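You operate a simulated robot arm through the tools that you are given. There is no shell and no other tool. Be economical: measure what you need, move in short steps, check, and stop when the job is done.

Carry out the task below with a simulated robot arm. There is one attempt and no reset: what you move stays moved.

TASK
Sheet the blue dough down in the two steps on the gap card.
Fine: first gap, wind it through; second gap, wind it back; then lay the mat on the stone slab; no crack; guard stays shut. Hands clear of the roller. Fingers off the dough. Drop and damage nothing, leave nothing switched on.

Only the result counts: the job must be done as asked and must still hold three seconds after the hand-in. Knocking over, shifting, dropping, spilling or breaking anything else fails it. Flat cloth is picked up by pressing the open fingertips on it (5 to 10 N) and closing them slowly along it; thin cloth reads only 2 to 8 mm in the jaws.

THE ROBOT
A 6-joint arm with a two-finger parallel gripper on a trunk, on a base that drives. Base frame: it is fixed to the floor where the robot stands at the start and does not move with it; the origin is under the middle of the robot, x ahead of it, y to its left, z up. Units: m, degrees, N and s.
With the tool pointing down near the work surface it reaches from about 0.34 to 0.82 m from the robot's upright axis, wherever it stands. Its first joint turns from -166.0 to 166.0 degrees. Places, roughly: dough sheeter [0.6, 0, 0.9]; gap dial [0.5, 0, 1]; grey stone slab top [0.6, -0.6, 0.9]; sheeter crank [0.4, -0.1, 1]; sheeter guard [0.6, -0.1, 1]. Payload 3.91 kg.
Tool frame: the origin (TCP) lies between the finger pads and is the grasp point; the fingertips stand 0.03 m ahead of it; z points along the fingers, y is the line along which they close. Largest opening 0.11 m; finger width 0.02, thickness 0.01; the body of the gripper, 0.048 by 0.112 m, starts 0.055 m behind the TCP.
Orientation is that of the tool frame in the base frame, as a unit quaternion [x, y, z, w]. With the fingers straight down and closing along the base's y, the tool's x points along the base's -x, its y along +y and its z along -z.

THE INTERFACE
- The arm moves only by the tool step_arm. Its argument "increments" is a list of rows, each a list of 7 numbers: the shift along the tool's x, y, z in m, then the turn, a rotation vector about the tool's x, y, z in degrees, then the closure in counts, from 0 (fully open) to 255 (shut). In form: [[dx, dy, dz, ax, ay, az, claw], ...]. A call has 1 to 20 rows; each row shifts and turns the commanded pose from where the row before left it, along the tool's axes as they then stand. A row lasts 0.2 s, in which the tool goes at most 0.05 m and 8.6 degrees; a call with a longer step from one row to the next is refused whole, and so is a gripper value outside its range. Where a pose cannot be reached the arm comes as near as it can. A force on the tool above 70 N (or 10 N above the force at the start of the call, whichever is more), or a blocked arm, ends the call early, and 0.2 s more pass. The fingers move at their own pace (about 0.045 m/s each) and stop on an object; they squeeze with about 20 N. The grip force told is the motor's: it shows also when the fingers shut on nothing. Time passes only in rows, and 0.2 s behind the last, so rows that do not move let the fingers close. The reply holds the time, the measured pose of the TCP, the force on the tool along the base axes, the opening and the grip force, in the units named above and with some noise, with the torque about the TCP (base axes, N m) and any sound that the robot's microphone picked up, and new pictures: "pictures" is both (left out), scene, wrist or none.
- Cameras (640 x 400 px; columns grow to the right, rows downward): "scene" is now at [0.0084, 0.1241, 1.5021]; the picture's right is [-0.24, -0.97, 0.00], its down [-0.57, 0.14, -0.81] and it looks along [0.79, -0.19, -0.59] (base axes); focal length 247 px, centre (320, 200). "wrist" rides on the gripper at [0.077, 0.007, -0.114] in the tool frame; the picture's right is [-0.09, 1.00, 0.00], its down [-0.80, -0.07, -0.59] and it looks along [-0.59, -0.05, 0.80] (tool axes); focal length 270 px, centre (320, 200). There is no depth. A picture from a camera that has moved, and an enlarged one, comes with that camera's place and axes in the base frame and with its lens.
- slide_trunk(by): slides the trunk up (or, below 0, down) by that many m; the arm and the scene camera ride with it, the base frame stays. It gives what a move gives, with no picture.
- steer(legs): drives the robot by 1 to 6 legs, each [ahead, turn to the left] in m and degrees, along the robot's own axes; the way and the turn of a leg run together, so that a leg with both is an arc; at most 1.5 m and 180 degrees a leg. The arm and the cameras ride along, it lands a little off, and it stops where it bumps. It gives what a move gives, and a new picture of the scene camera.
- aim_head(pan, tilt): turns the head with the scene camera to pan (to the left, within 155 degrees either way) and tilt (down, from -29 to 69), counted from straight ahead of the robot. It gives what a move gives, and a new picture of the scene camera.
- enlarge(camera, box): a new picture of the part [left, top, right, bottom] of that camera's present view, enlarged. No time passes.
- hand_in(): hands the job in; it is judged then, once.

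Go step by step. Nothing tells you exact positions but the pictures and the camera data: compare them with the known pose of the tool, close in by small moves and look again before you grip or let go. The budget is 120 turns and 260 pictures, counting those below and the enlarged ones. Unless the task says otherwise, let go and move clear before handing in, and close with one line.

The tools are called after "Call:" by a JSON object that holds its "name" and its "arguments". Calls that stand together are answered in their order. step_arm: Moves the arm, as the interface text tells. Its arguments: {"type":"object","properties":{"increments":{"type":"array","items":{"type":"array","items":{"type":"number"}}},"pictures":{"type":"string","enum":["both","scene","wrist","none"]}},"required":["increments"]} The other tools are called the same way: slide_trunk (by) slides the trunk up or down; steer (legs) drives the base; aim_head (pan, tilt) turns the head that bears the scene camera; enlarge (camera, box) takes an enlarged picture of a part of a camera's view; hand_in () hands the job in.

At the start:

```text
t: 0.0
position: [0.3742, -0.2162, 1.3638]
ee_rot: [0.005, 1.0, 0.0, 0.0]
ft_force: [0.3, 0.0, -0.4]
moment: [0.03, 0.0, 0.01]
finger_gap: 0.11
finger_force: 0.0
trunk travel left (down, up): [-0.45, 0.16]
robot x, y, heading: [-0.0018, -0.0059, 0.2]
head pan, tilt: [-13.8, 35.9]
```

scene: 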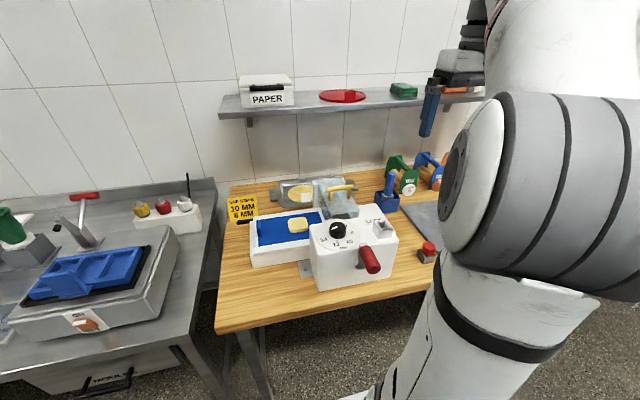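
wrist: 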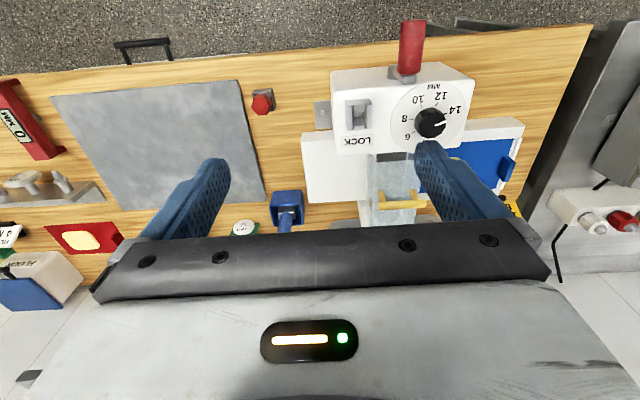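

I see the sheeter with a dial, a crank with a red handle, a lock, a guard and a gap card. I'll look closer at each.

Call:
{"name": "enlarge", "arguments": {"camera": "scene", "box": [220, 170, 460, 300]}}

Call:
{"name": "enlarge", "arguments": {"camera": "wrist", "box": [230, 10, 550, 230]}}

Call:
{"name": "enlarge", "arguments": {"camera": "scene", "box": [220, 185, 280, 225]}}

```text
2.67 times, centred on (340, 235) of scene
camera zoom: at [0.0084, 0.1241, 1.5021], right [-0.24, -0.97, 0.0], down [-0.57, 0.14, -0.81], along [0.79, -0.19, -0.59], focal length 658 px, centre (267, 107)
```

zoom: 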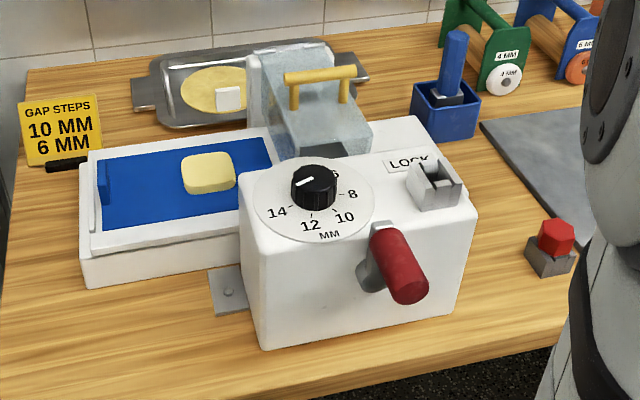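

```text
1.82 times, centred on (390, 120) of wrist
camera zoom: at [0.2958, -0.2081, 1.4795], right [0.1, 1.0, 0.0], down [0.8, -0.08, 0.59], along [0.59, -0.06, -0.8], focal length 491 px, centre (193, 346)
```

zoom: 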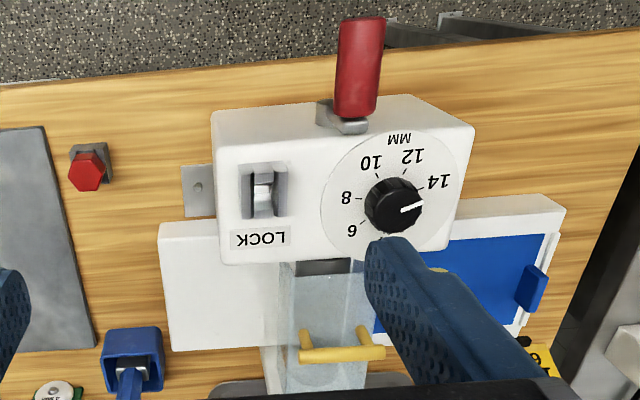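

```text
10.00 times, centred on (250, 205) of scene
camera zoom: at [0.0084, 0.1241, 1.5021], right [-0.24, -0.97, 0.0], down [-0.57, 0.14, -0.81], along [0.79, -0.19, -0.59], focal length 2470 px, centre (1020, 150)
```

zoom: 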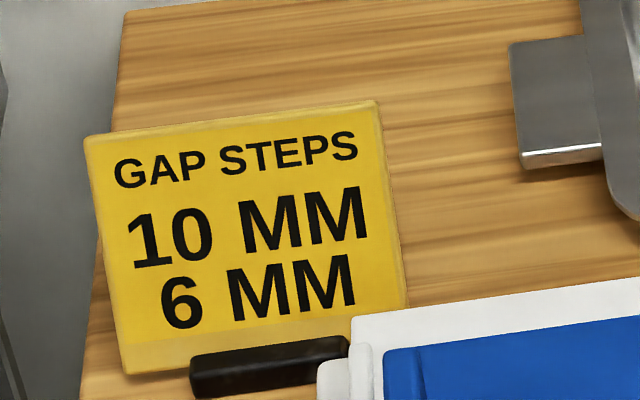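

The card reads 10 mm first, then 6 mm. I'll bring the wrist camera in for a closer look at the dial, lock and crank.

Call:
{"name": "step_arm", "arguments": {"increments": [[0.01, 0.04, 0.015, 0, 0, 0, 0], [0.01, 0.04, 0.015, 0, 0, 0, 0], [0.01, 0.04, 0.015, 0, 0, 0, 0], [0.01, 0.03, 0.015, 0, 0, 0, 0]], "pictures": "both"}}

```text
t: 1.0
position: [0.3351, -0.0634, 1.3057]
ee_rot: [0.004, 1.0, 0.0, 0.0]
ft_force: [0.0, 0.2, -0.3]
moment: [0.0, 0.03, 0.01]
finger_gap: 0.1102
finger_force: 0.0
trunk travel left (down, up): [-0.45, 0.16]
robot x, y, heading: [0.0004, -0.0044, -0.1]
head pan, tilt: [-13.8, 35.9]
camera scene: at [0.0079, 0.1244, 1.5021], right [-0.24, -0.97, 0.0], down [-0.57, 0.14, -0.81], along [0.79, -0.19, -0.59], focal length 247 px, centre (320, 200)
camera wrist: at [0.2567, -0.0564, 1.4207], right [0.1, 1.0, 0.0], down [0.8, -0.08, 0.59], along [0.59, -0.06, -0.8], focal length 270 px, centre (320, 200)
```

scene: 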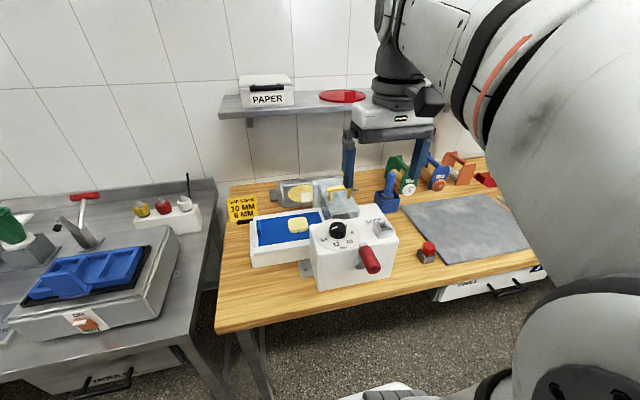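
wrist: 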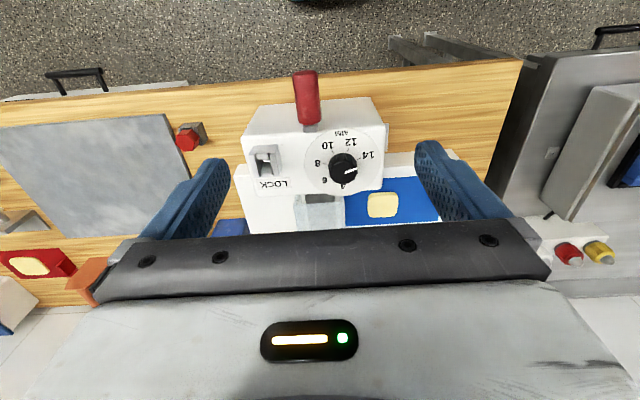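

Call:
{"name": "enlarge", "arguments": {"camera": "wrist", "box": [230, 60, 450, 240]}}

Call:
{"name": "enlarge", "arguments": {"camera": "scene", "box": [300, 200, 420, 300]}}

Call:
{"name": "enlarge", "arguments": {"camera": "scene", "box": [230, 170, 370, 260]}}

```text
2.22 times, centred on (340, 150) of wrist
camera zoom: at [0.2567, -0.0564, 1.4207], right [0.1, 1.0, 0.0], down [0.8, -0.08, 0.59], along [0.59, -0.06, -0.8], focal length 601 px, centre (276, 311)
```

zoom: 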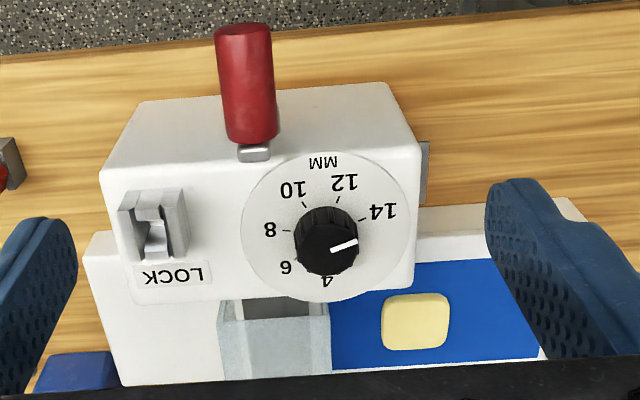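

```text
4.00 times, centred on (360, 250) of scene
camera zoom: at [0.0079, 0.1244, 1.5021], right [-0.24, -0.97, 0.0], down [-0.57, 0.14, -0.81], along [0.79, -0.19, -0.59], focal length 988 px, centre (160, 0)
```

zoom: 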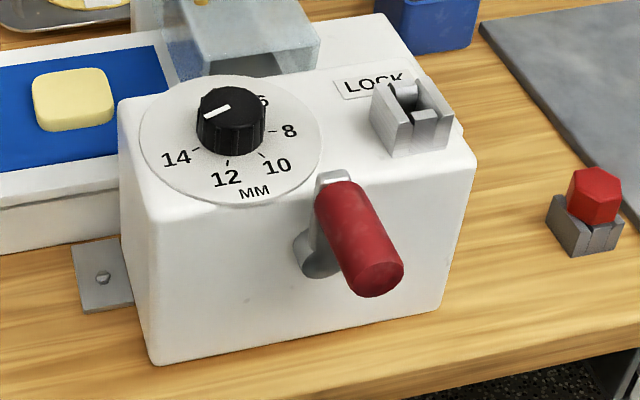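

```text
4.44 times, centred on (300, 215) of scene
camera zoom: at [0.0079, 0.1244, 1.5021], right [-0.24, -0.97, 0.0], down [-0.57, 0.14, -0.81], along [0.79, -0.19, -0.59], focal length 1098 px, centre (409, 133)
```

zoom: 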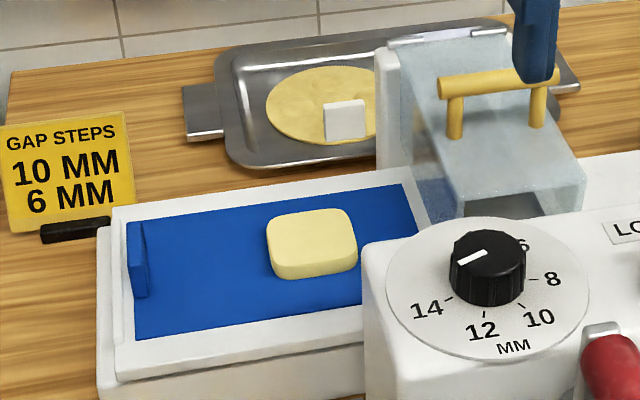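

The dial points at 14 and runs 14-12-10-8-6-4 counter-clockwise from above. I want a closer view of the lock and crank hub.

Call:
{"name": "step_arm", "arguments": {"increments": [[0.0, -0.01, 0.04, 0, 0, 0, 0], [0.0, -0.02, 0.04, 0, 0, 0, 0], [0.0, -0.02, 0.04, 0, 0, 0, 0]], "pictures": "wrist"}}

Call:
{"name": "enlarge", "arguments": {"camera": "wrist", "box": [200, 30, 480, 240]}}

```text
t: 1.8
position: [0.3348, -0.115, 1.1837]
ee_rot: [0.004, 1.0, 0.0, 0.0]
ft_force: [-0.4, 0.3, 0.2]
moment: [0.0, 0.02, 0.01]
finger_gap: 0.1099
finger_force: 0.0
trunk travel left (down, up): [-0.45, 0.16]
robot x, y, heading: [0.0004, -0.0026, -0.0]
head pan, tilt: [-13.8, 35.9]
camera wrist: at [0.2558, -0.1077, 1.2989], right [0.1, 1.0, 0.0], down [0.8, -0.08, 0.59], along [0.59, -0.06, -0.8], focal length 270 px, centre (320, 200)
```

wrist: 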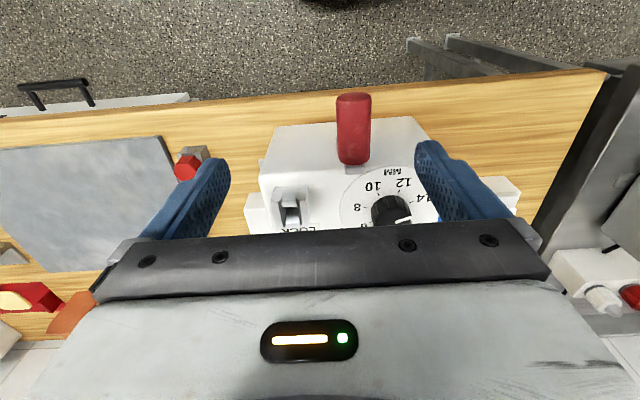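

```text
1.90 times, centred on (340, 135) of wrist
camera zoom: at [0.2558, -0.1077, 1.2989], right [0.1, 1.0, 0.0], down [0.8, -0.08, 0.59], along [0.59, -0.06, -0.8], focal length 515 px, centre (282, 324)
```

zoom: 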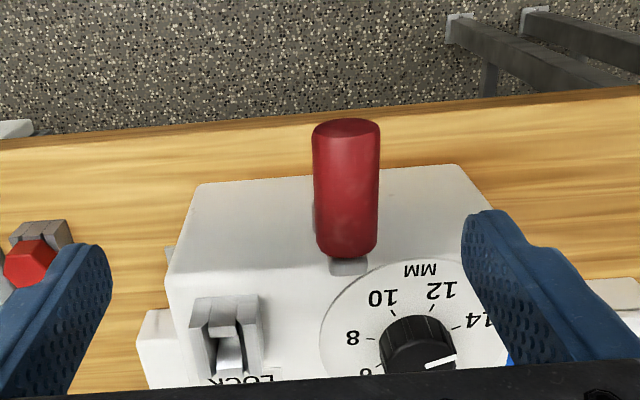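

Call:
{"name": "enlarge", "arguments": {"camera": "scene", "box": [380, 205, 450, 270]}}

Call:
{"name": "enlarge", "arguments": {"camera": "wrist", "box": [150, 120, 330, 240]}}

Call:
{"name": "enlarge", "arguments": {"camera": "scene", "box": [360, 200, 410, 240]}}

```text
6.15 times, centred on (415, 238) of scene
camera zoom: at [0.0086, 0.1239, 1.5021], right [-0.24, -0.97, 0.0], down [-0.57, 0.14, -0.81], along [0.79, -0.19, -0.59], focal length 1520 px, centre (-265, -31)
```

zoom: 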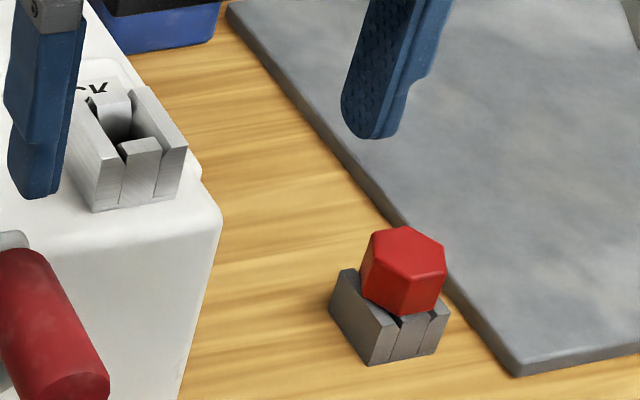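

```text
3.33 times, centred on (240, 180) of wrist
camera zoom: at [0.2558, -0.1077, 1.2989], right [0.1, 1.0, 0.0], down [0.8, -0.08, 0.59], along [0.59, -0.06, -0.8], focal length 901 px, centre (587, 267)
```

zoom: 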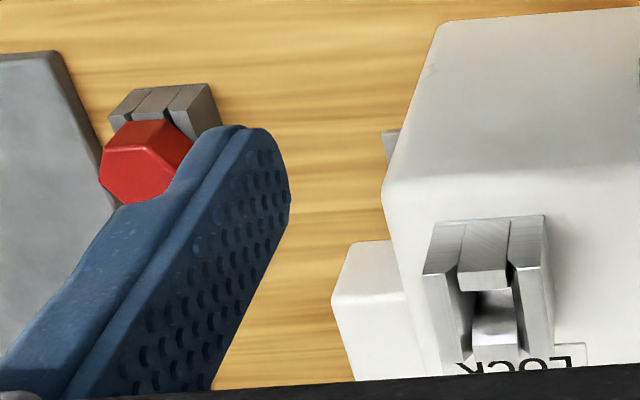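

```text
10.00 times, centred on (385, 220) of scene
camera zoom: at [0.0086, 0.1239, 1.5021], right [-0.24, -0.97, 0.0], down [-0.57, 0.14, -0.81], along [0.79, -0.19, -0.59], focal length 2470 px, centre (-330, 0)
```

zoom: 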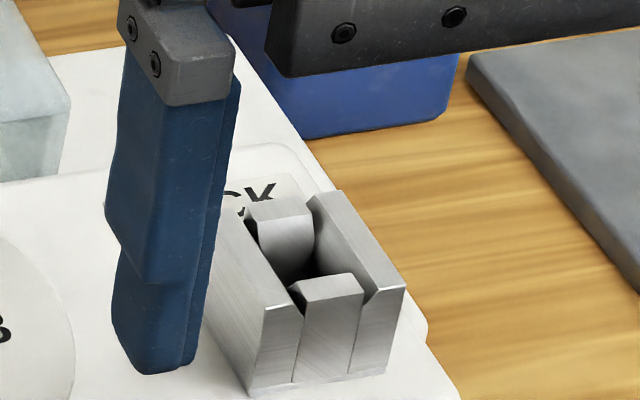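

I'll turn the dial first. I'm moving above it with the jaws partly closed.

Call:
{"name": "step_arm", "arguments": {"increments": [[-0.036, 0.02, 0.0, 0, 0, 0, 60], [-0.036, 0.02, 0.0, 0, 0, 0, 60], [-0.036, 0.02, 0.015, 0, 0, 0, 60], [-0.035, 0.017, 0.02, 0, 0, 0, 60]], "pictures": "both"}}

Call:
{"name": "enlarge", "arguments": {"camera": "wrist", "box": [220, 60, 420, 220]}}

Call:
{"name": "enlarge", "arguments": {"camera": "scene", "box": [290, 150, 410, 270]}}

```text
t: 2.8
position: [0.4785, -0.0382, 1.1491]
ee_rot: [0.004, 1.0, 0.0, 0.001]
ft_force: [0.6, -0.6, 0.0]
moment: [0.02, 0.0, 0.0]
finger_gap: 0.0839
finger_force: 0.0
trunk travel left (down, up): [-0.45, 0.16]
robot x, y, heading: [0.0002, -0.0029, 0.3]
head pan, tilt: [-13.8, 35.9]
camera scene: at [0.0095, 0.1242, 1.502], right [-0.24, -0.97, 0.0], down [-0.57, 0.14, -0.81], along [0.79, -0.19, -0.59], focal length 247 px, centre (320, 200)
camera wrist: at [0.4013, -0.0313, 1.2641], right [0.1, 1.0, 0.0], down [0.8, -0.08, 0.59], along [0.59, -0.06, -0.8], focal length 270 px, centre (320, 200)
```

scene: 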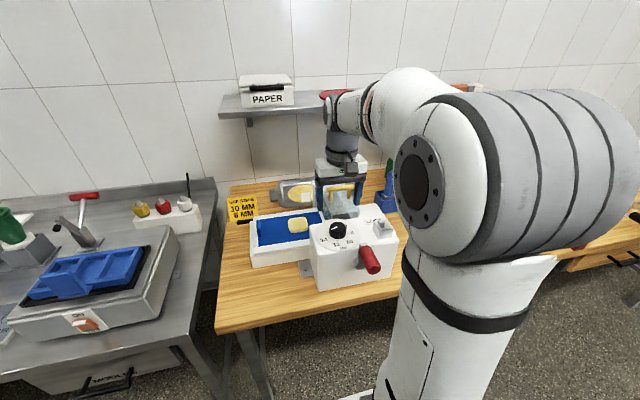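
wrist: 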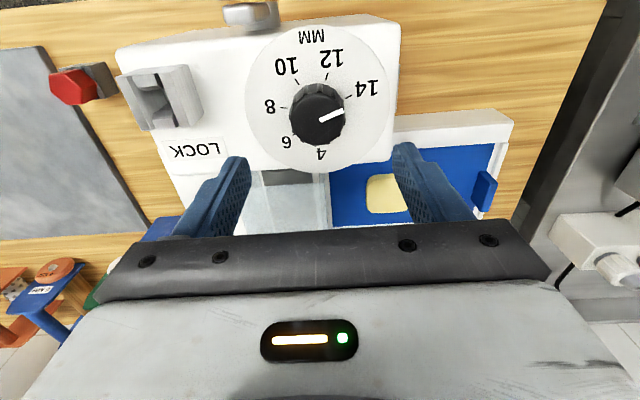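

```text
2.50 times, centred on (320, 140) of wrist
camera zoom: at [0.4013, -0.0313, 1.2641], right [0.1, 1.0, 0.0], down [0.8, -0.08, 0.59], along [0.59, -0.06, -0.8], focal length 676 px, centre (320, 350)
```

zoom: 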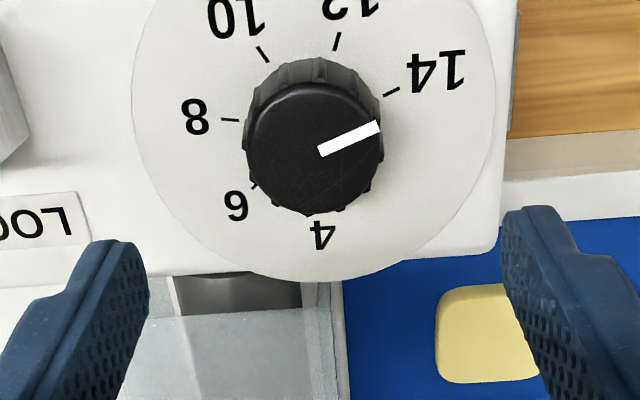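

```text
3.33 times, centred on (350, 210) of scene
camera zoom: at [0.0095, 0.1242, 1.502], right [-0.24, -0.97, 0.0], down [-0.57, 0.14, -0.81], along [0.79, -0.19, -0.59], focal length 823 px, centre (220, 167)
```

zoom: 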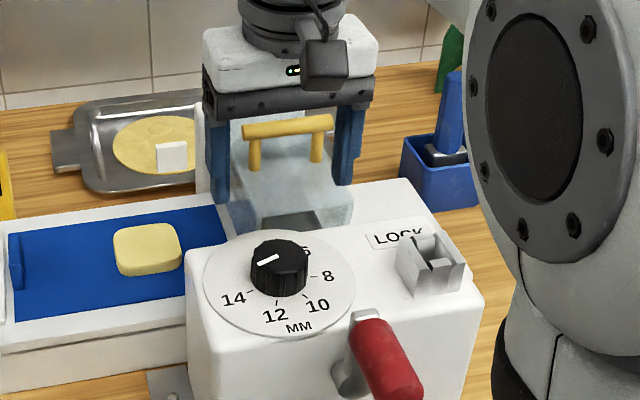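

Call:
{"name": "step_arm", "arguments": {"increments": [[-0.0025, -0.003, 0, 0, 0, 0, 60], [0, 0, 0, 0, 0, 8.6, 60], [0, 0, 0, 0, 0, 8.6, 60], [0, 0, 0, 0, 0, 8.6, 60], [0, 0, 0, 0, 0, 8.6, 60], [0, 0, 0, 0, 0, 8.6, 60], [0, 0, 0, 0, 0, 8.6, 60], [0, 0, 0.03, 0, 0, 0, 60], [0, 0, 0.03, 0, 0, 0, 60], [0, 0, 0, 0, 0, 0, 60]], "pictures": "both"}}

Call:
{"name": "enlarge", "arguments": {"camera": "scene", "box": [290, 170, 410, 270]}}

```text
t: 5.0
position: [0.4813, -0.0434, 1.0906]
ee_rot: [0.441, 0.898, 0.0, 0.0]
ft_force: [0.3, 0.3, 0.6]
moment: [0.03, -0.02, -0.05]
finger_gap: 0.0844
finger_force: 0.0
trunk travel left (down, up): [-0.45, 0.16]
robot x, y, heading: [-0.0012, -0.0072, -0.2]
head pan, tilt: [-13.8, 35.9]
camera scene: at [0.0084, 0.1241, 1.5021], right [-0.24, -0.97, 0.0], down [-0.57, 0.14, -0.81], along [0.79, -0.19, -0.59], focal length 247 px, centre (320, 200)
camera wrist: at [0.4373, 0.0222, 1.2046], right [0.84, 0.54, 0.0], down [0.44, -0.68, 0.59], along [0.32, -0.5, -0.8], focal length 270 px, centre (320, 200)
```

scene: 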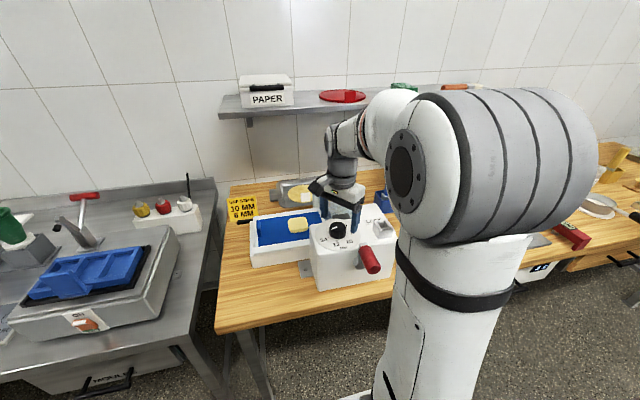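
wrist: 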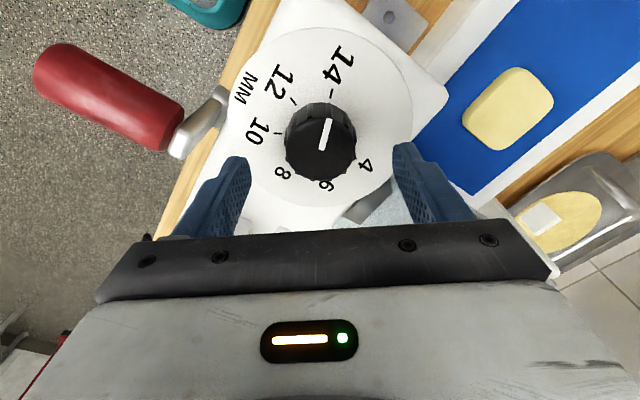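

```text
4.00 times, centred on (350, 220) of scene
camera zoom: at [0.0084, 0.1241, 1.5021], right [-0.24, -0.97, 0.0], down [-0.57, 0.14, -0.81], along [0.79, -0.19, -0.59], focal length 988 px, centre (200, 120)
```

zoom: 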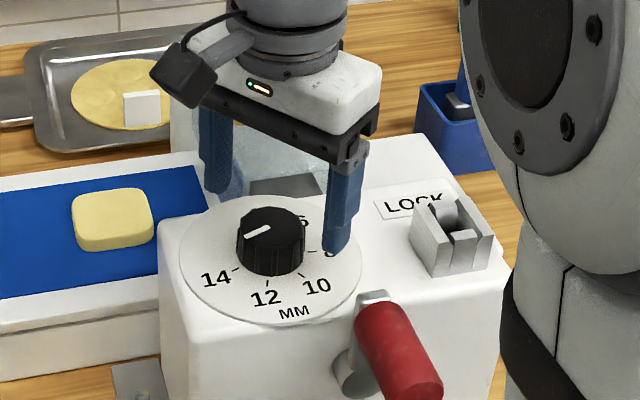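

Centred on the knob. Descending and gripping it.

Call:
{"name": "step_arm", "arguments": {"increments": [[0, 0, 0.018, 0, 0, 0, 60], [0, 0, 0.016, 0, 0, 0, 60], [0, 0, 0, 0, 0, 0, 140], [0, 0, 0, 0, 0, 0, 255], [0, 0, 0, 0, 0, 0, 255]], "pictures": "both"}}

Call:
{"name": "enlarge", "arguments": {"camera": "scene", "box": [290, 170, 410, 270]}}

```text
t: 6.2
position: [0.4812, -0.0429, 1.0578]
ee_rot: [0.439, 0.898, 0.001, 0.003]
ft_force: [-2.4, -3.4, 32.4]
moment: [-0.71, 1.3, -0.13]
finger_gap: 0.0474
finger_force: 26.7
trunk travel left (down, up): [-0.45, 0.16]
robot x, y, heading: [-0.0016, -0.0012, -0.1]
head pan, tilt: [-13.8, 35.9]
camera scene: at [0.0057, 0.1243, 1.5024], right [-0.24, -0.97, 0.0], down [-0.57, 0.14, -0.81], along [0.79, -0.19, -0.59], focal length 247 px, centre (320, 200)
camera wrist: at [0.4366, 0.0227, 1.1727], right [0.84, 0.54, 0.01], down [0.43, -0.68, 0.6], along [0.33, -0.5, -0.8], focal length 270 px, centre (320, 200)
```

scene: 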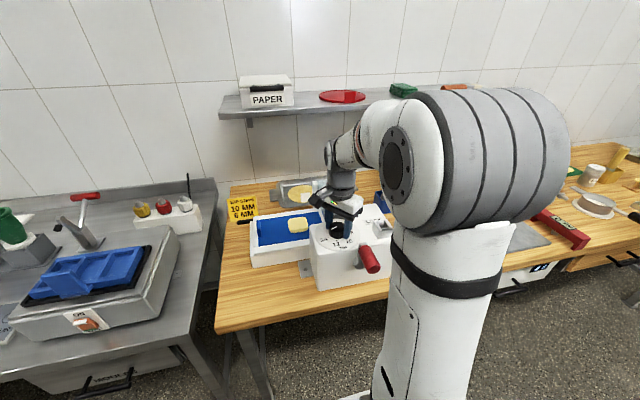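
wrist: 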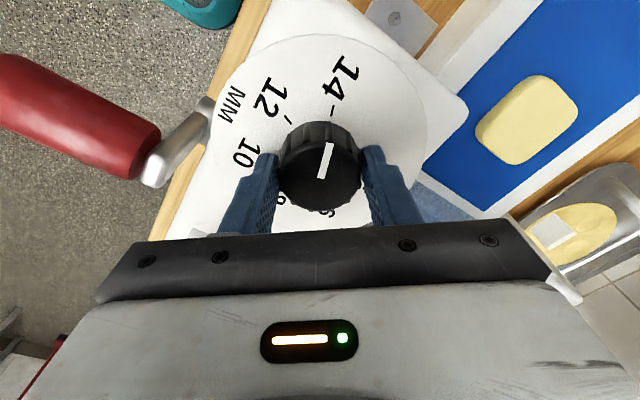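

```text
4.00 times, centred on (350, 220) of scene
camera zoom: at [0.0057, 0.1243, 1.5024], right [-0.24, -0.97, 0.0], down [-0.57, 0.14, -0.81], along [0.79, -0.19, -0.59], focal length 988 px, centre (200, 120)
```

zoom: 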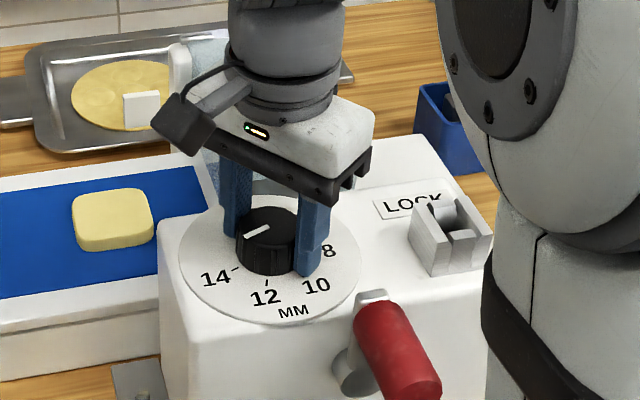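

Fingertips touched the dial plate, so I'll ease up 4 mm, regrip and turn.

Call:
{"name": "step_arm", "arguments": {"increments": [[0, 0, -0.002, 0, 0, 0, 100], [0, 0, -0.004, 0, 0, 0, 100], [0, 0, 0, 0, 0, 0, 255], [0, 0, 0, 0, 0, 0, 255], [0, 0, 0, 0, 0, 0, 255], [0, 0, 0, 0, 0, -5, 255], [0, 0, 0, 0, 0, -5, 255], [0, 0, 0, 0, 0, -5, 255], [0, 0, 0, 0, 0, -5, 255], [0, 0, 0, 0, 0, 0, 255]], "pictures": "both"}}

Call:
{"name": "enlarge", "arguments": {"camera": "scene", "box": [290, 170, 410, 270]}}

```text
t: 8.4
position: [0.4803, -0.0434, 1.06]
ee_rot: [0.276, 0.961, -0.001, -0.001]
ft_force: [-8.5, 3.5, -27.0]
moment: [0.23, 0.28, 0.04]
finger_gap: 0.0472
finger_force: 45.3
trunk travel left (down, up): [-0.45, 0.16]
robot x, y, heading: [0.0023, -0.0041, 0.1]
head pan, tilt: [-13.8, 35.9]
camera scene: at [0.0092, 0.1246, 1.502], right [-0.24, -0.97, 0.0], down [-0.57, 0.14, -0.81], along [0.79, -0.19, -0.59], focal length 247 px, centre (320, 200)
camera wrist: at [0.4186, 0.0047, 1.1757], right [0.6, 0.8, 0.0], down [0.64, -0.48, 0.59], along [0.47, -0.36, -0.81], focal length 270 px, centre (320, 200)
```

scene: 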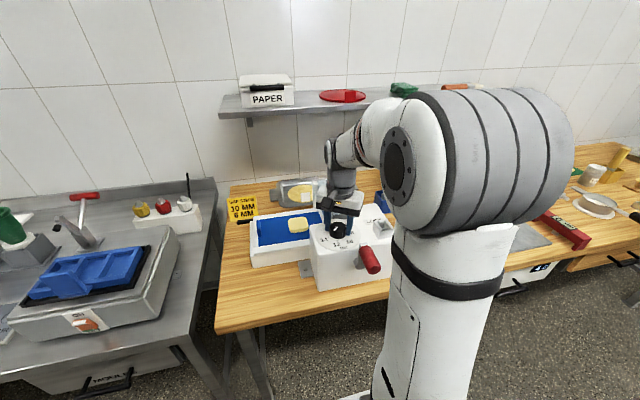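
wrist: 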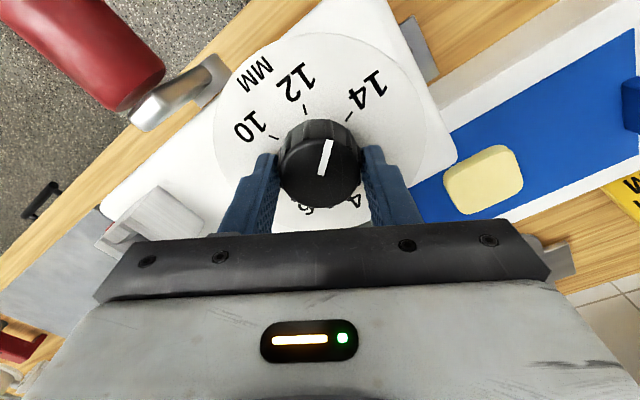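

```text
4.00 times, centred on (350, 220) of scene
camera zoom: at [0.0092, 0.1246, 1.502], right [-0.24, -0.97, 0.0], down [-0.57, 0.14, -0.81], along [0.79, -0.19, -0.59], focal length 988 px, centre (200, 120)
```

zoom: 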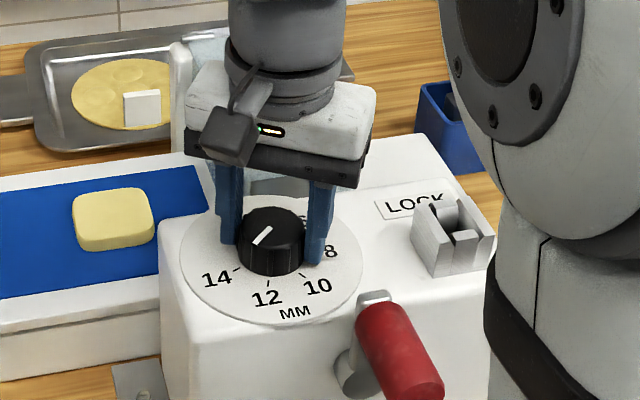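

The knob turns with the fingers. I'll continue towards 10, relieving the upward pull a little.

Call:
{"name": "step_arm", "arguments": {"increments": [[0, 0, 0.002, 0, 0, -8, 255], [0, 0, 0, 0, 0, -8, 255], [0, 0, 0, 0, 0, -8, 255], [0, 0, 0, 0, 0, -8, 255], [0, 0, 0, 0, 0, -8, 255], [0, 0, 0, 0, 0, -8, 255], [0, 0, 0, 0, 0, -8, 255], [0, 0, 0, 0, 0, -8, 255], [0, 0, 0, 0, 0, -8, 255], [0, 0, 0, 0, 0, -8, 255], [0, 0, 0, 0, 0, 0, 255]], "pictures": "both"}}

Call:
{"name": "enlarge", "arguments": {"camera": "scene", "box": [290, 170, 410, 270]}}

Call:
{"name": "enlarge", "arguments": {"camera": "wrist", "box": [200, 20, 440, 230]}}

```text
t: 10.8
position: [0.4803, -0.0402, 1.0608]
ee_rot: [-0.407, 0.913, -0.002, 0.0]
ft_force: [1.0, 24.6, 16.9]
moment: [1.24, -0.24, -0.06]
finger_gap: 0.047
finger_force: 45.3
trunk travel left (down, up): [-0.45, 0.16]
robot x, y, heading: [-0.0009, -0.0014, -0.1]
head pan, tilt: [-13.8, 35.9]
camera scene: at [0.0072, 0.1278, 1.5019], right [-0.24, -0.97, 0.0], down [-0.57, 0.14, -0.81], along [0.79, -0.2, -0.59], focal length 247 px, centre (320, 200)
camera wrist: at [0.4226, -0.0921, 1.1757], right [-0.68, 0.73, 0.0], down [0.59, 0.55, 0.59], along [0.44, 0.4, -0.8], focal length 270 px, centre (320, 200)
```

scene: 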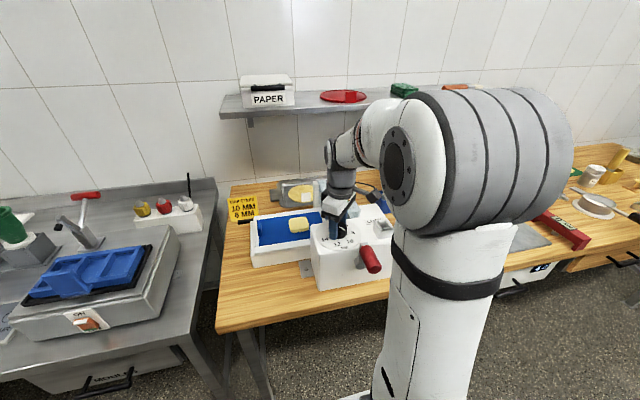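
wrist: 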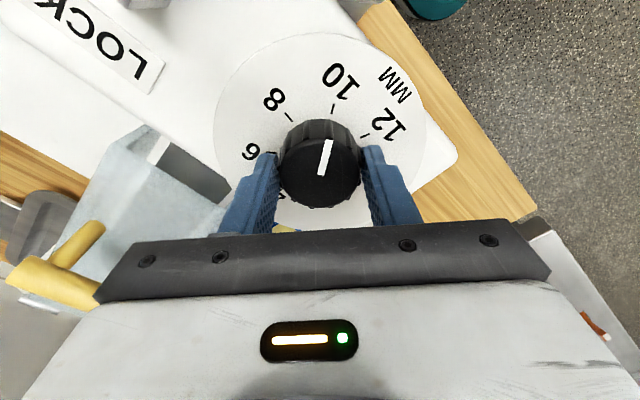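

```text
4.00 times, centred on (350, 220) of scene
camera zoom: at [0.0072, 0.1278, 1.5019], right [-0.24, -0.97, 0.0], down [-0.57, 0.14, -0.81], along [0.79, -0.2, -0.59], focal length 988 px, centre (200, 120)
```

zoom: 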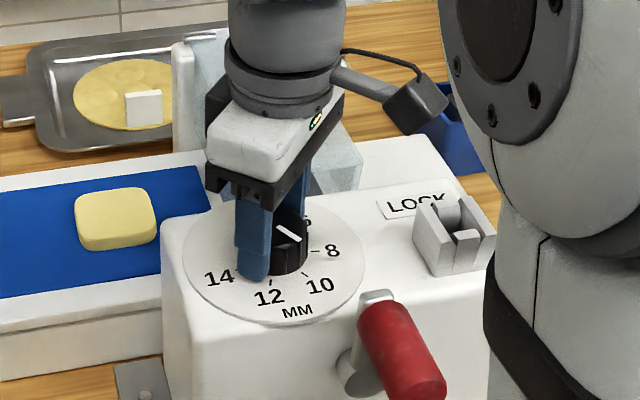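

```text
1.90 times, centred on (320, 125) of wrist
camera zoom: at [0.4226, -0.0921, 1.1757], right [-0.68, 0.73, 0.0], down [0.59, 0.55, 0.59], along [0.44, 0.4, -0.8], focal length 515 px, centre (320, 343)
```

zoom: 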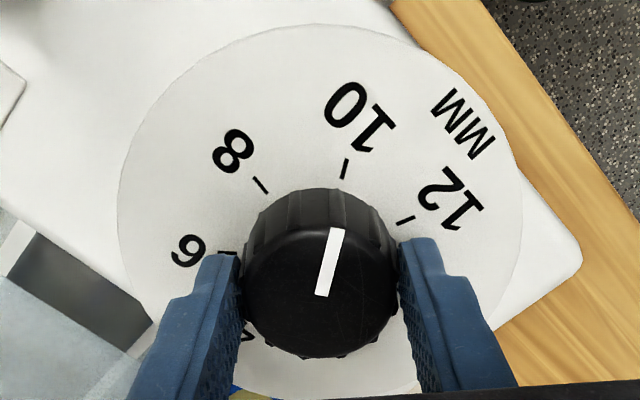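

The pointer looks very near 10. I'll release and lift to check.

Call:
{"name": "step_arm", "arguments": {"increments": [[0, 0, 0, 0, 0, 0, 60], [0, 0, 0, 0, 0, 0, 60], [0, 0, 0, 0, 0, 0, 60], [0, 0, -0.03, 0, 0, 0, 60], [0, 0, -0.03, 0, 0, 0, 60], [0, 0, -0.03, 0, 0, 0, 60]], "pictures": "wrist"}}

Call:
{"name": "enlarge", "arguments": {"camera": "wrist", "box": [200, 60, 440, 220]}}

Call:
{"name": "enlarge", "arguments": {"camera": "scene", "box": [290, 190, 410, 270]}}

```text
t: 12.2
position: [0.4813, -0.0431, 1.1497]
ee_rot: [-0.406, 0.914, 0.0, 0.001]
ft_force: [0.9, -0.3, 0.2]
moment: [0.02, -0.01, 0.01]
finger_gap: 0.0842
finger_force: 0.0
trunk travel left (down, up): [-0.45, 0.16]
robot x, y, heading: [0.001, -0.0058, 0.1]
head pan, tilt: [-13.8, 35.9]
camera wrist: at [0.4228, -0.0953, 1.2645], right [-0.68, 0.73, 0.0], down [0.59, 0.55, 0.59], along [0.44, 0.4, -0.8], focal length 270 px, centre (320, 200)
```

wrist: 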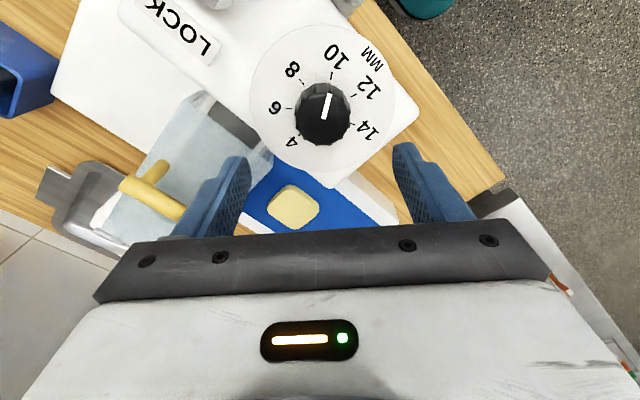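

```text
2.50 times, centred on (320, 140) of wrist
camera zoom: at [0.4228, -0.0953, 1.2645], right [-0.68, 0.73, 0.0], down [0.59, 0.55, 0.59], along [0.44, 0.4, -0.8], focal length 676 px, centre (320, 350)
```

zoom: 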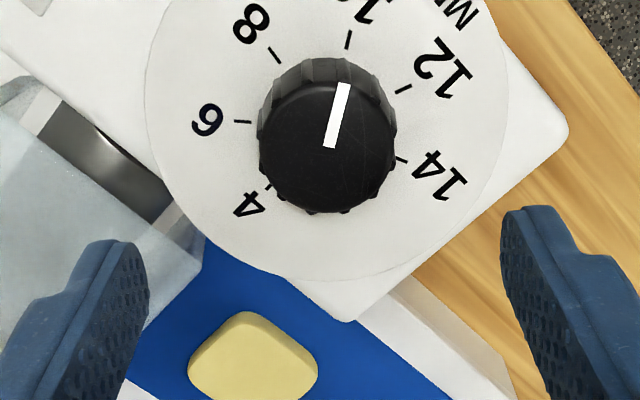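

```text
5.00 times, centred on (350, 230) of scene
camera zoom: at [0.0083, 0.1241, 1.502], right [-0.24, -0.97, 0.0], down [-0.57, 0.14, -0.81], along [0.79, -0.19, -0.59], focal length 1235 px, centre (170, 50)
```

zoom: 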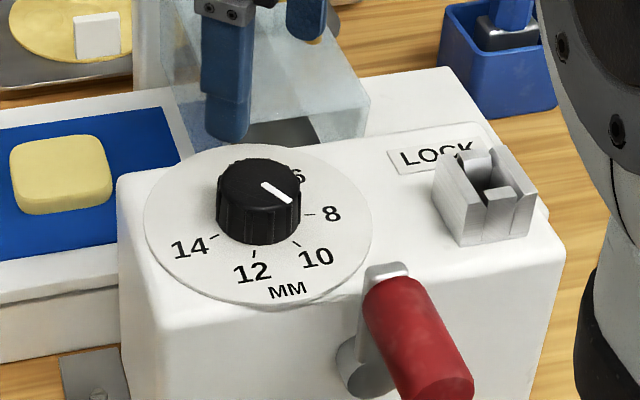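

The dial sits on 10. Next is the crank, whose handle axis I put at about y −0.084, z 1.035, x 0.34–0.40, above a hub about 0.07 lower. I'll back the base a little for comfortable reach.

Call:
{"name": "steer", "arguments": {"legs": [[-0.12, 0]]}}

```text
t: 13.4
position: [0.3576, -0.0426, 1.1492]
ee_rot: [-0.406, 0.914, 0.0, 0.0]
ft_force: [-0.2, -0.7, 0.6]
moment: [0.02, -0.05, -0.02]
finger_gap: 0.0842
finger_force: 0.1
trunk travel left (down, up): [-0.45, 0.16]
robot x, y, heading: [-0.1238, -0.0056, -0.0]
head pan, tilt: [-13.8, 35.9]
camera scene: at [-0.1141, 0.1242, 1.5021], right [-0.24, -0.97, 0.0], down [-0.57, 0.14, -0.81], along [0.79, -0.19, -0.59], focal length 247 px, centre (320, 200)
```

scene: 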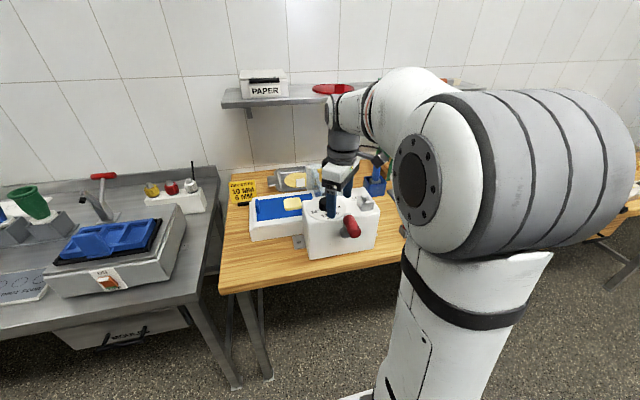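

Call:
{"name": "step_arm", "arguments": {"increments": [[0, 0, 0, 0, 0, 8, 60], [0, 0, 0, 0, 0, 8, 60], [0, 0, 0, 0, 0, 8, 60], [0, 0, 0, 0, 0, 8, 60], [0, 0, 0, 0, 0, 8, 60], [0, 0, 0, 0, 0, 8, 60], [0, -0.041, 0, 0, 0, 0, 60], [0.035, 0, 0, 0, 0, 0, 60], [0.035, 0, 0, 0, 0, 0, 60], [0, 0, 0, 0, 0, 0, 60]], "pictures": "both"}}

Call:
{"name": "enlarge", "arguments": {"camera": "wrist", "box": [200, 20, 440, 220]}}

Call:
{"name": "enlarge", "arguments": {"camera": "scene", "box": [290, 160, 400, 270]}}

```text
t: 15.6
position: [0.2898, -0.0853, 1.1485]
ee_rot: [0.001, 1.0, 0.0, 0.0]
ft_force: [-0.4, -0.6, -0.6]
moment: [0.0, 0.0, -0.01]
finger_gap: 0.0842
finger_force: 0.1
trunk travel left (down, up): [-0.45, 0.16]
robot x, y, heading: [-0.1212, -0.0072, 0.0]
head pan, tilt: [-13.8, 35.9]
camera scene: at [-0.113, 0.124, 1.5021], right [-0.24, -0.97, 0.0], down [-0.57, 0.14, -0.81], along [0.79, -0.19, -0.59], focal length 247 px, centre (320, 200)
camera wrist: at [0.2112, -0.0774, 1.2642], right [0.09, 1.0, 0.0], down [0.8, -0.07, 0.59], along [0.59, -0.05, -0.8], focal length 270 px, centre (320, 200)
```

scene: 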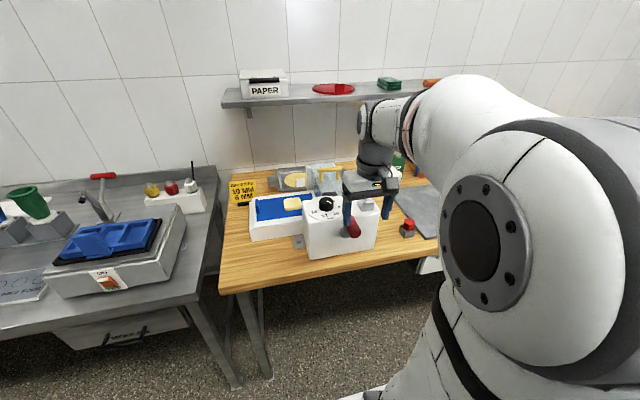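
wrist: 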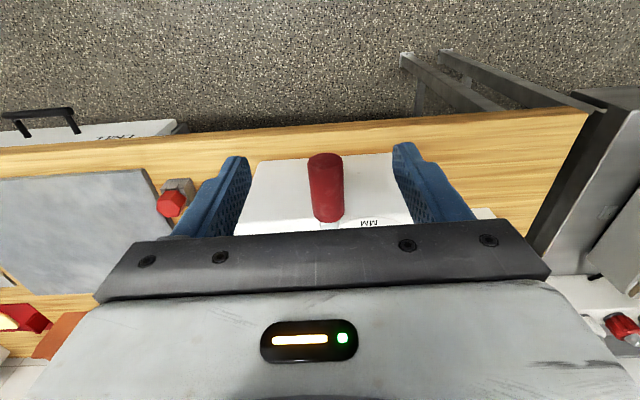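

```text
2.00 times, centred on (320, 120) of wrist
camera zoom: at [0.2112, -0.0774, 1.2642], right [0.09, 1.0, 0.0], down [0.8, -0.07, 0.59], along [0.59, -0.05, -0.8], focal length 541 px, centre (320, 360)
```

zoom: 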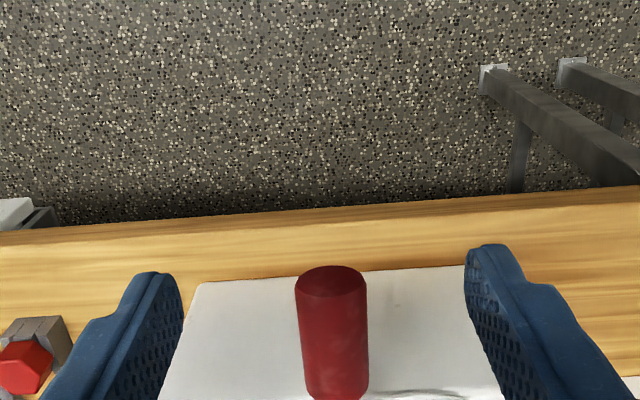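

```text
3.64 times, centred on (345, 215) of scene
camera zoom: at [-0.113, 0.124, 1.5021], right [-0.24, -0.97, 0.0], down [-0.57, 0.14, -0.81], along [0.79, -0.19, -0.59], focal length 898 px, centre (229, 146)
```

zoom: 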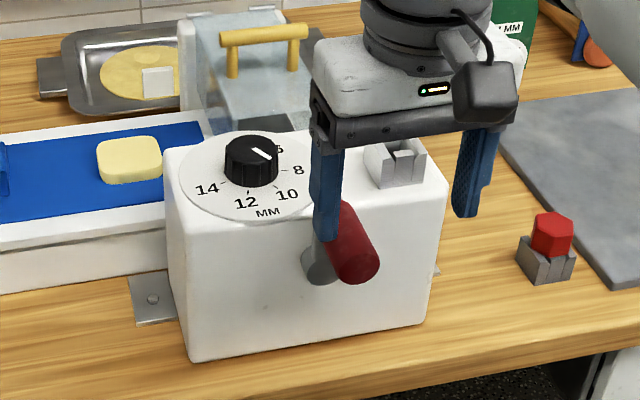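

Call:
{"name": "step_arm", "arguments": {"increments": [[-0.034, 0.001, 0, 0, 0, 0, 60], [-0.034, 0.001, 0, 0, 0, 0, 60], [0, 0, 0.04, 0, 0, 0, 60], [0, 0, 0.04, 0, 0, 0, 60], [0, 0, 0.018, 0, 0, 0, 60], [0, 0, 0, 0, 0, 0, 60]], "pictures": "both"}}

Call:
{"name": "enlarge", "arguments": {"camera": "scene", "box": [290, 160, 400, 270]}}

```text
t: 17.0
position: [0.3568, -0.0815, 1.0513]
ee_rot: [0.001, 1.0, 0.0, -0.001]
ft_force: [0.0, -0.1, 0.5]
moment: [0.02, -0.04, -0.01]
finger_gap: 0.084
finger_force: 0.0
trunk travel left (down, up): [-0.45, 0.16]
robot x, y, heading: [-0.1208, -0.0005, 0.0]
head pan, tilt: [-13.8, 35.9]
camera scene: at [-0.1132, 0.1242, 1.5021], right [-0.24, -0.97, 0.0], down [-0.57, 0.14, -0.81], along [0.79, -0.19, -0.59], focal length 247 px, centre (320, 200)
camera wrist: at [0.2794, -0.0744, 1.1662], right [0.09, 1.0, 0.0], down [0.8, -0.07, 0.59], along [0.59, -0.05, -0.8], focal length 270 px, centre (320, 200)
```

scene: 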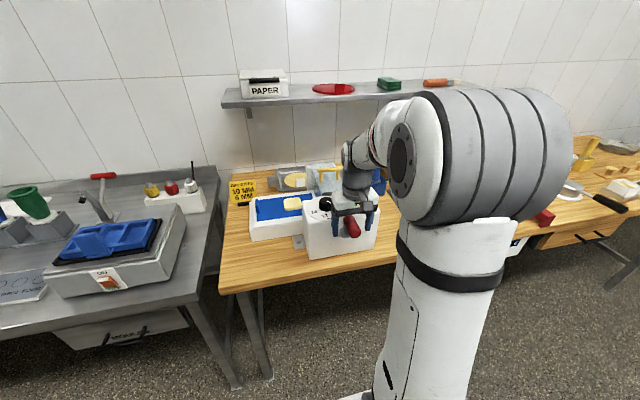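
wrist: 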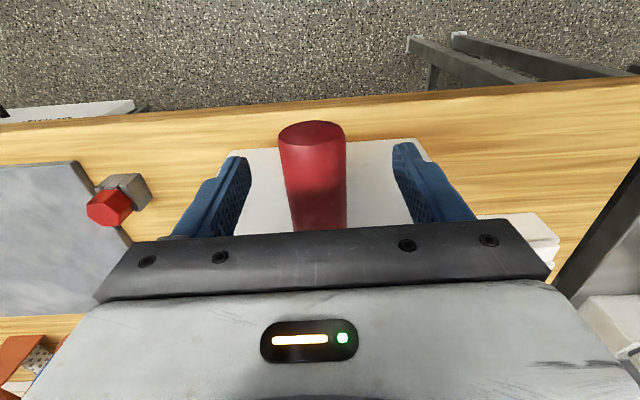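

```text
3.64 times, centred on (345, 215) of scene
camera zoom: at [-0.1132, 0.1242, 1.5021], right [-0.24, -0.97, 0.0], down [-0.57, 0.14, -0.81], along [0.79, -0.19, -0.59], focal length 898 px, centre (229, 146)
```

zoom: 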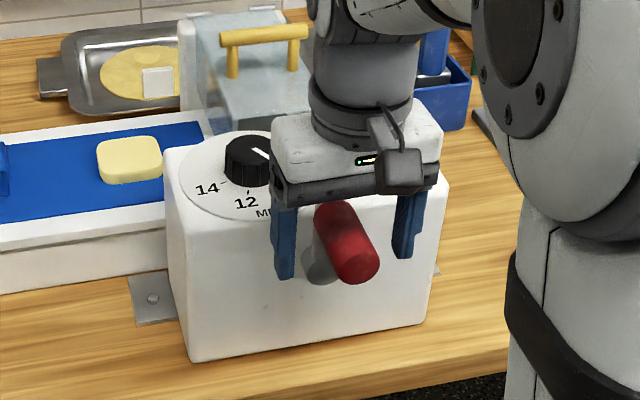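

Call:
{"name": "step_arm", "arguments": {"increments": [[0, 0, 0, 0, 0, 0, 200], [0, 0, 0, 0, 0, 0, 255], [0, 0, 0, 0, 0, 0, 255], [0, 0, 0, 0, 0, 0, 255], [0, -0.006, 0.0003, 0, 0, 0, 255], [0, -0.006, 0.0008, 0, 0, 0, 255], [0, -0.006, 0.0013, 0, 0, 0, 255], [0, 0, 0, 0, 0, 0, 255]], "pictures": "both"}}

Call:
{"name": "enlarge", "arguments": {"camera": "scene", "box": [240, 160, 400, 270]}}

```text
t: 18.8
position: [0.3576, -0.0998, 1.0498]
ee_rot: [0.002, 1.0, 0.0, 0.0]
ft_force: [0.3, -1.4, 3.6]
moment: [0.0, -0.23, -1.04]
finger_gap: 0.0336
finger_force: 45.0
trunk travel left (down, up): [-0.45, 0.16]
robot x, y, heading: [-0.1206, -0.0054, 0.3]
head pan, tilt: [-13.8, 35.9]
camera scene: at [-0.1136, 0.124, 1.5021], right [-0.24, -0.97, 0.0], down [-0.57, 0.14, -0.81], along [0.79, -0.19, -0.59], focal length 247 px, centre (320, 200)
camera wrist: at [0.2791, -0.0929, 1.1644], right [0.09, 1.0, 0.0], down [0.8, -0.07, 0.59], along [0.59, -0.05, -0.8], focal length 270 px, centre (320, 200)
```

scene: 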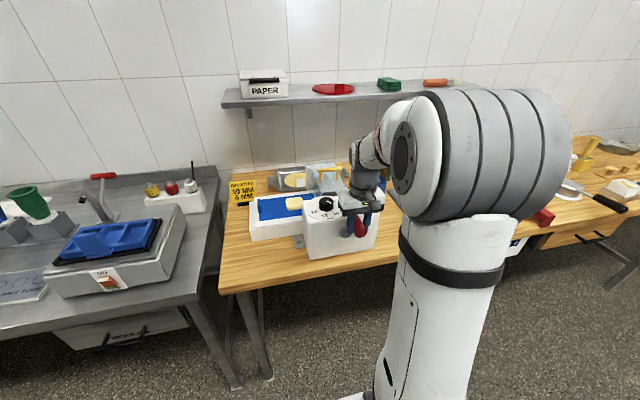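
wrist: 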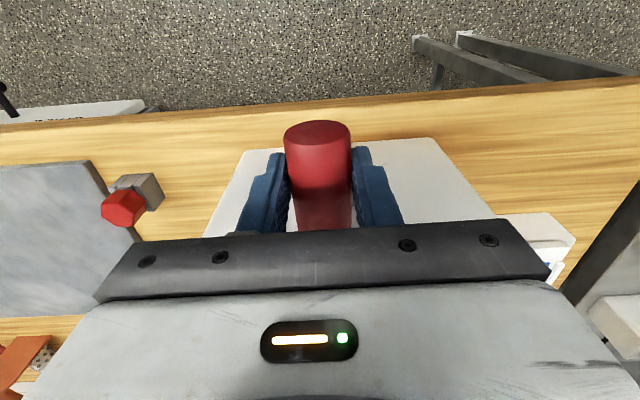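

```text
3.64 times, centred on (320, 215) of scene
camera zoom: at [-0.1136, 0.124, 1.5021], right [-0.24, -0.97, 0.0], down [-0.57, 0.14, -0.81], along [0.79, -0.19, -0.59], focal length 898 px, centre (320, 146)
```

zoom: 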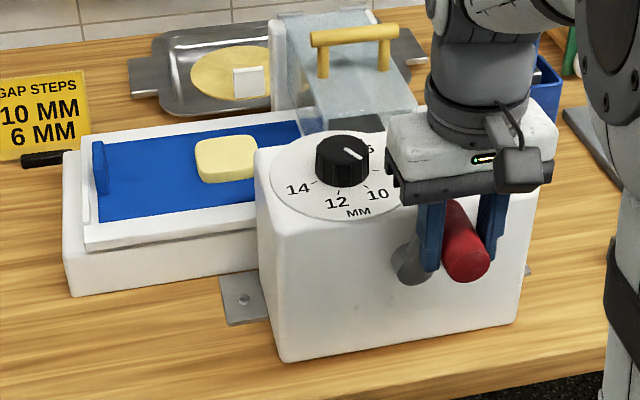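

The crank turns freely clockwise. Continuing along the arc in modest steps, watching force and mat.

Call:
{"name": "step_arm", "arguments": {"increments": [[0, -0.0115, 0.0042, 0, 0, 0, 255], [0, -0.0106, 0.0061, 0, 0, 0, 255], [0, -0.0093, 0.0078, 0, 0, 0, 255], [0, -0.0078, 0.0094, 0, 0, 0, 255], [0, -0.0061, 0.0105, 0, 0, 0, 255], [0, 0, 0, 0, 0, 0, 255]], "pictures": "both"}}

Call:
{"name": "enlarge", "arguments": {"camera": "scene", "box": [240, 160, 400, 270]}}

```text
t: 20.2
position: [0.3566, -0.1462, 1.0106]
ee_rot: [0.0, 1.0, 0.0, -0.001]
ft_force: [-1.0, -0.4, -2.1]
moment: [-0.01, -0.34, -1.06]
finger_gap: 0.0336
finger_force: 44.8
trunk travel left (down, up): [-0.45, 0.16]
robot x, y, heading: [-0.1235, -0.0022, 0.1]
head pan, tilt: [-13.8, 35.9]
camera scene: at [-0.1131, 0.1241, 1.502], right [-0.24, -0.97, 0.0], down [-0.57, 0.14, -0.81], along [0.79, -0.19, -0.59], focal length 247 px, centre (320, 200)
camera wrist: at [0.2787, -0.1378, 1.1251], right [0.09, 1.0, 0.0], down [0.8, -0.07, 0.59], along [0.59, -0.05, -0.81], focal length 270 px, centre (320, 200)
```

scene: 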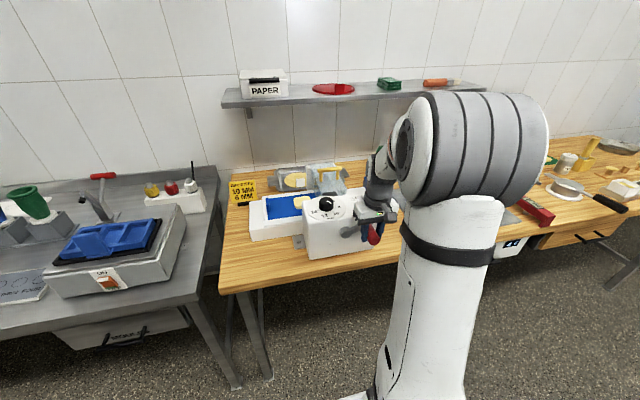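
wrist: 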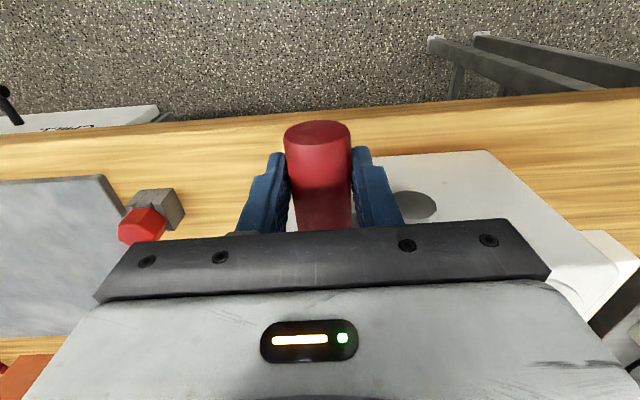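

```text
3.64 times, centred on (320, 215) of scene
camera zoom: at [-0.1131, 0.1241, 1.502], right [-0.24, -0.97, 0.0], down [-0.57, 0.14, -0.81], along [0.79, -0.19, -0.59], focal length 898 px, centre (320, 146)
```

zoom: 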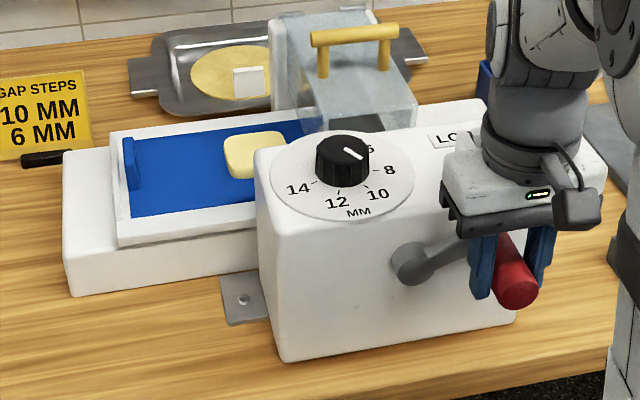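

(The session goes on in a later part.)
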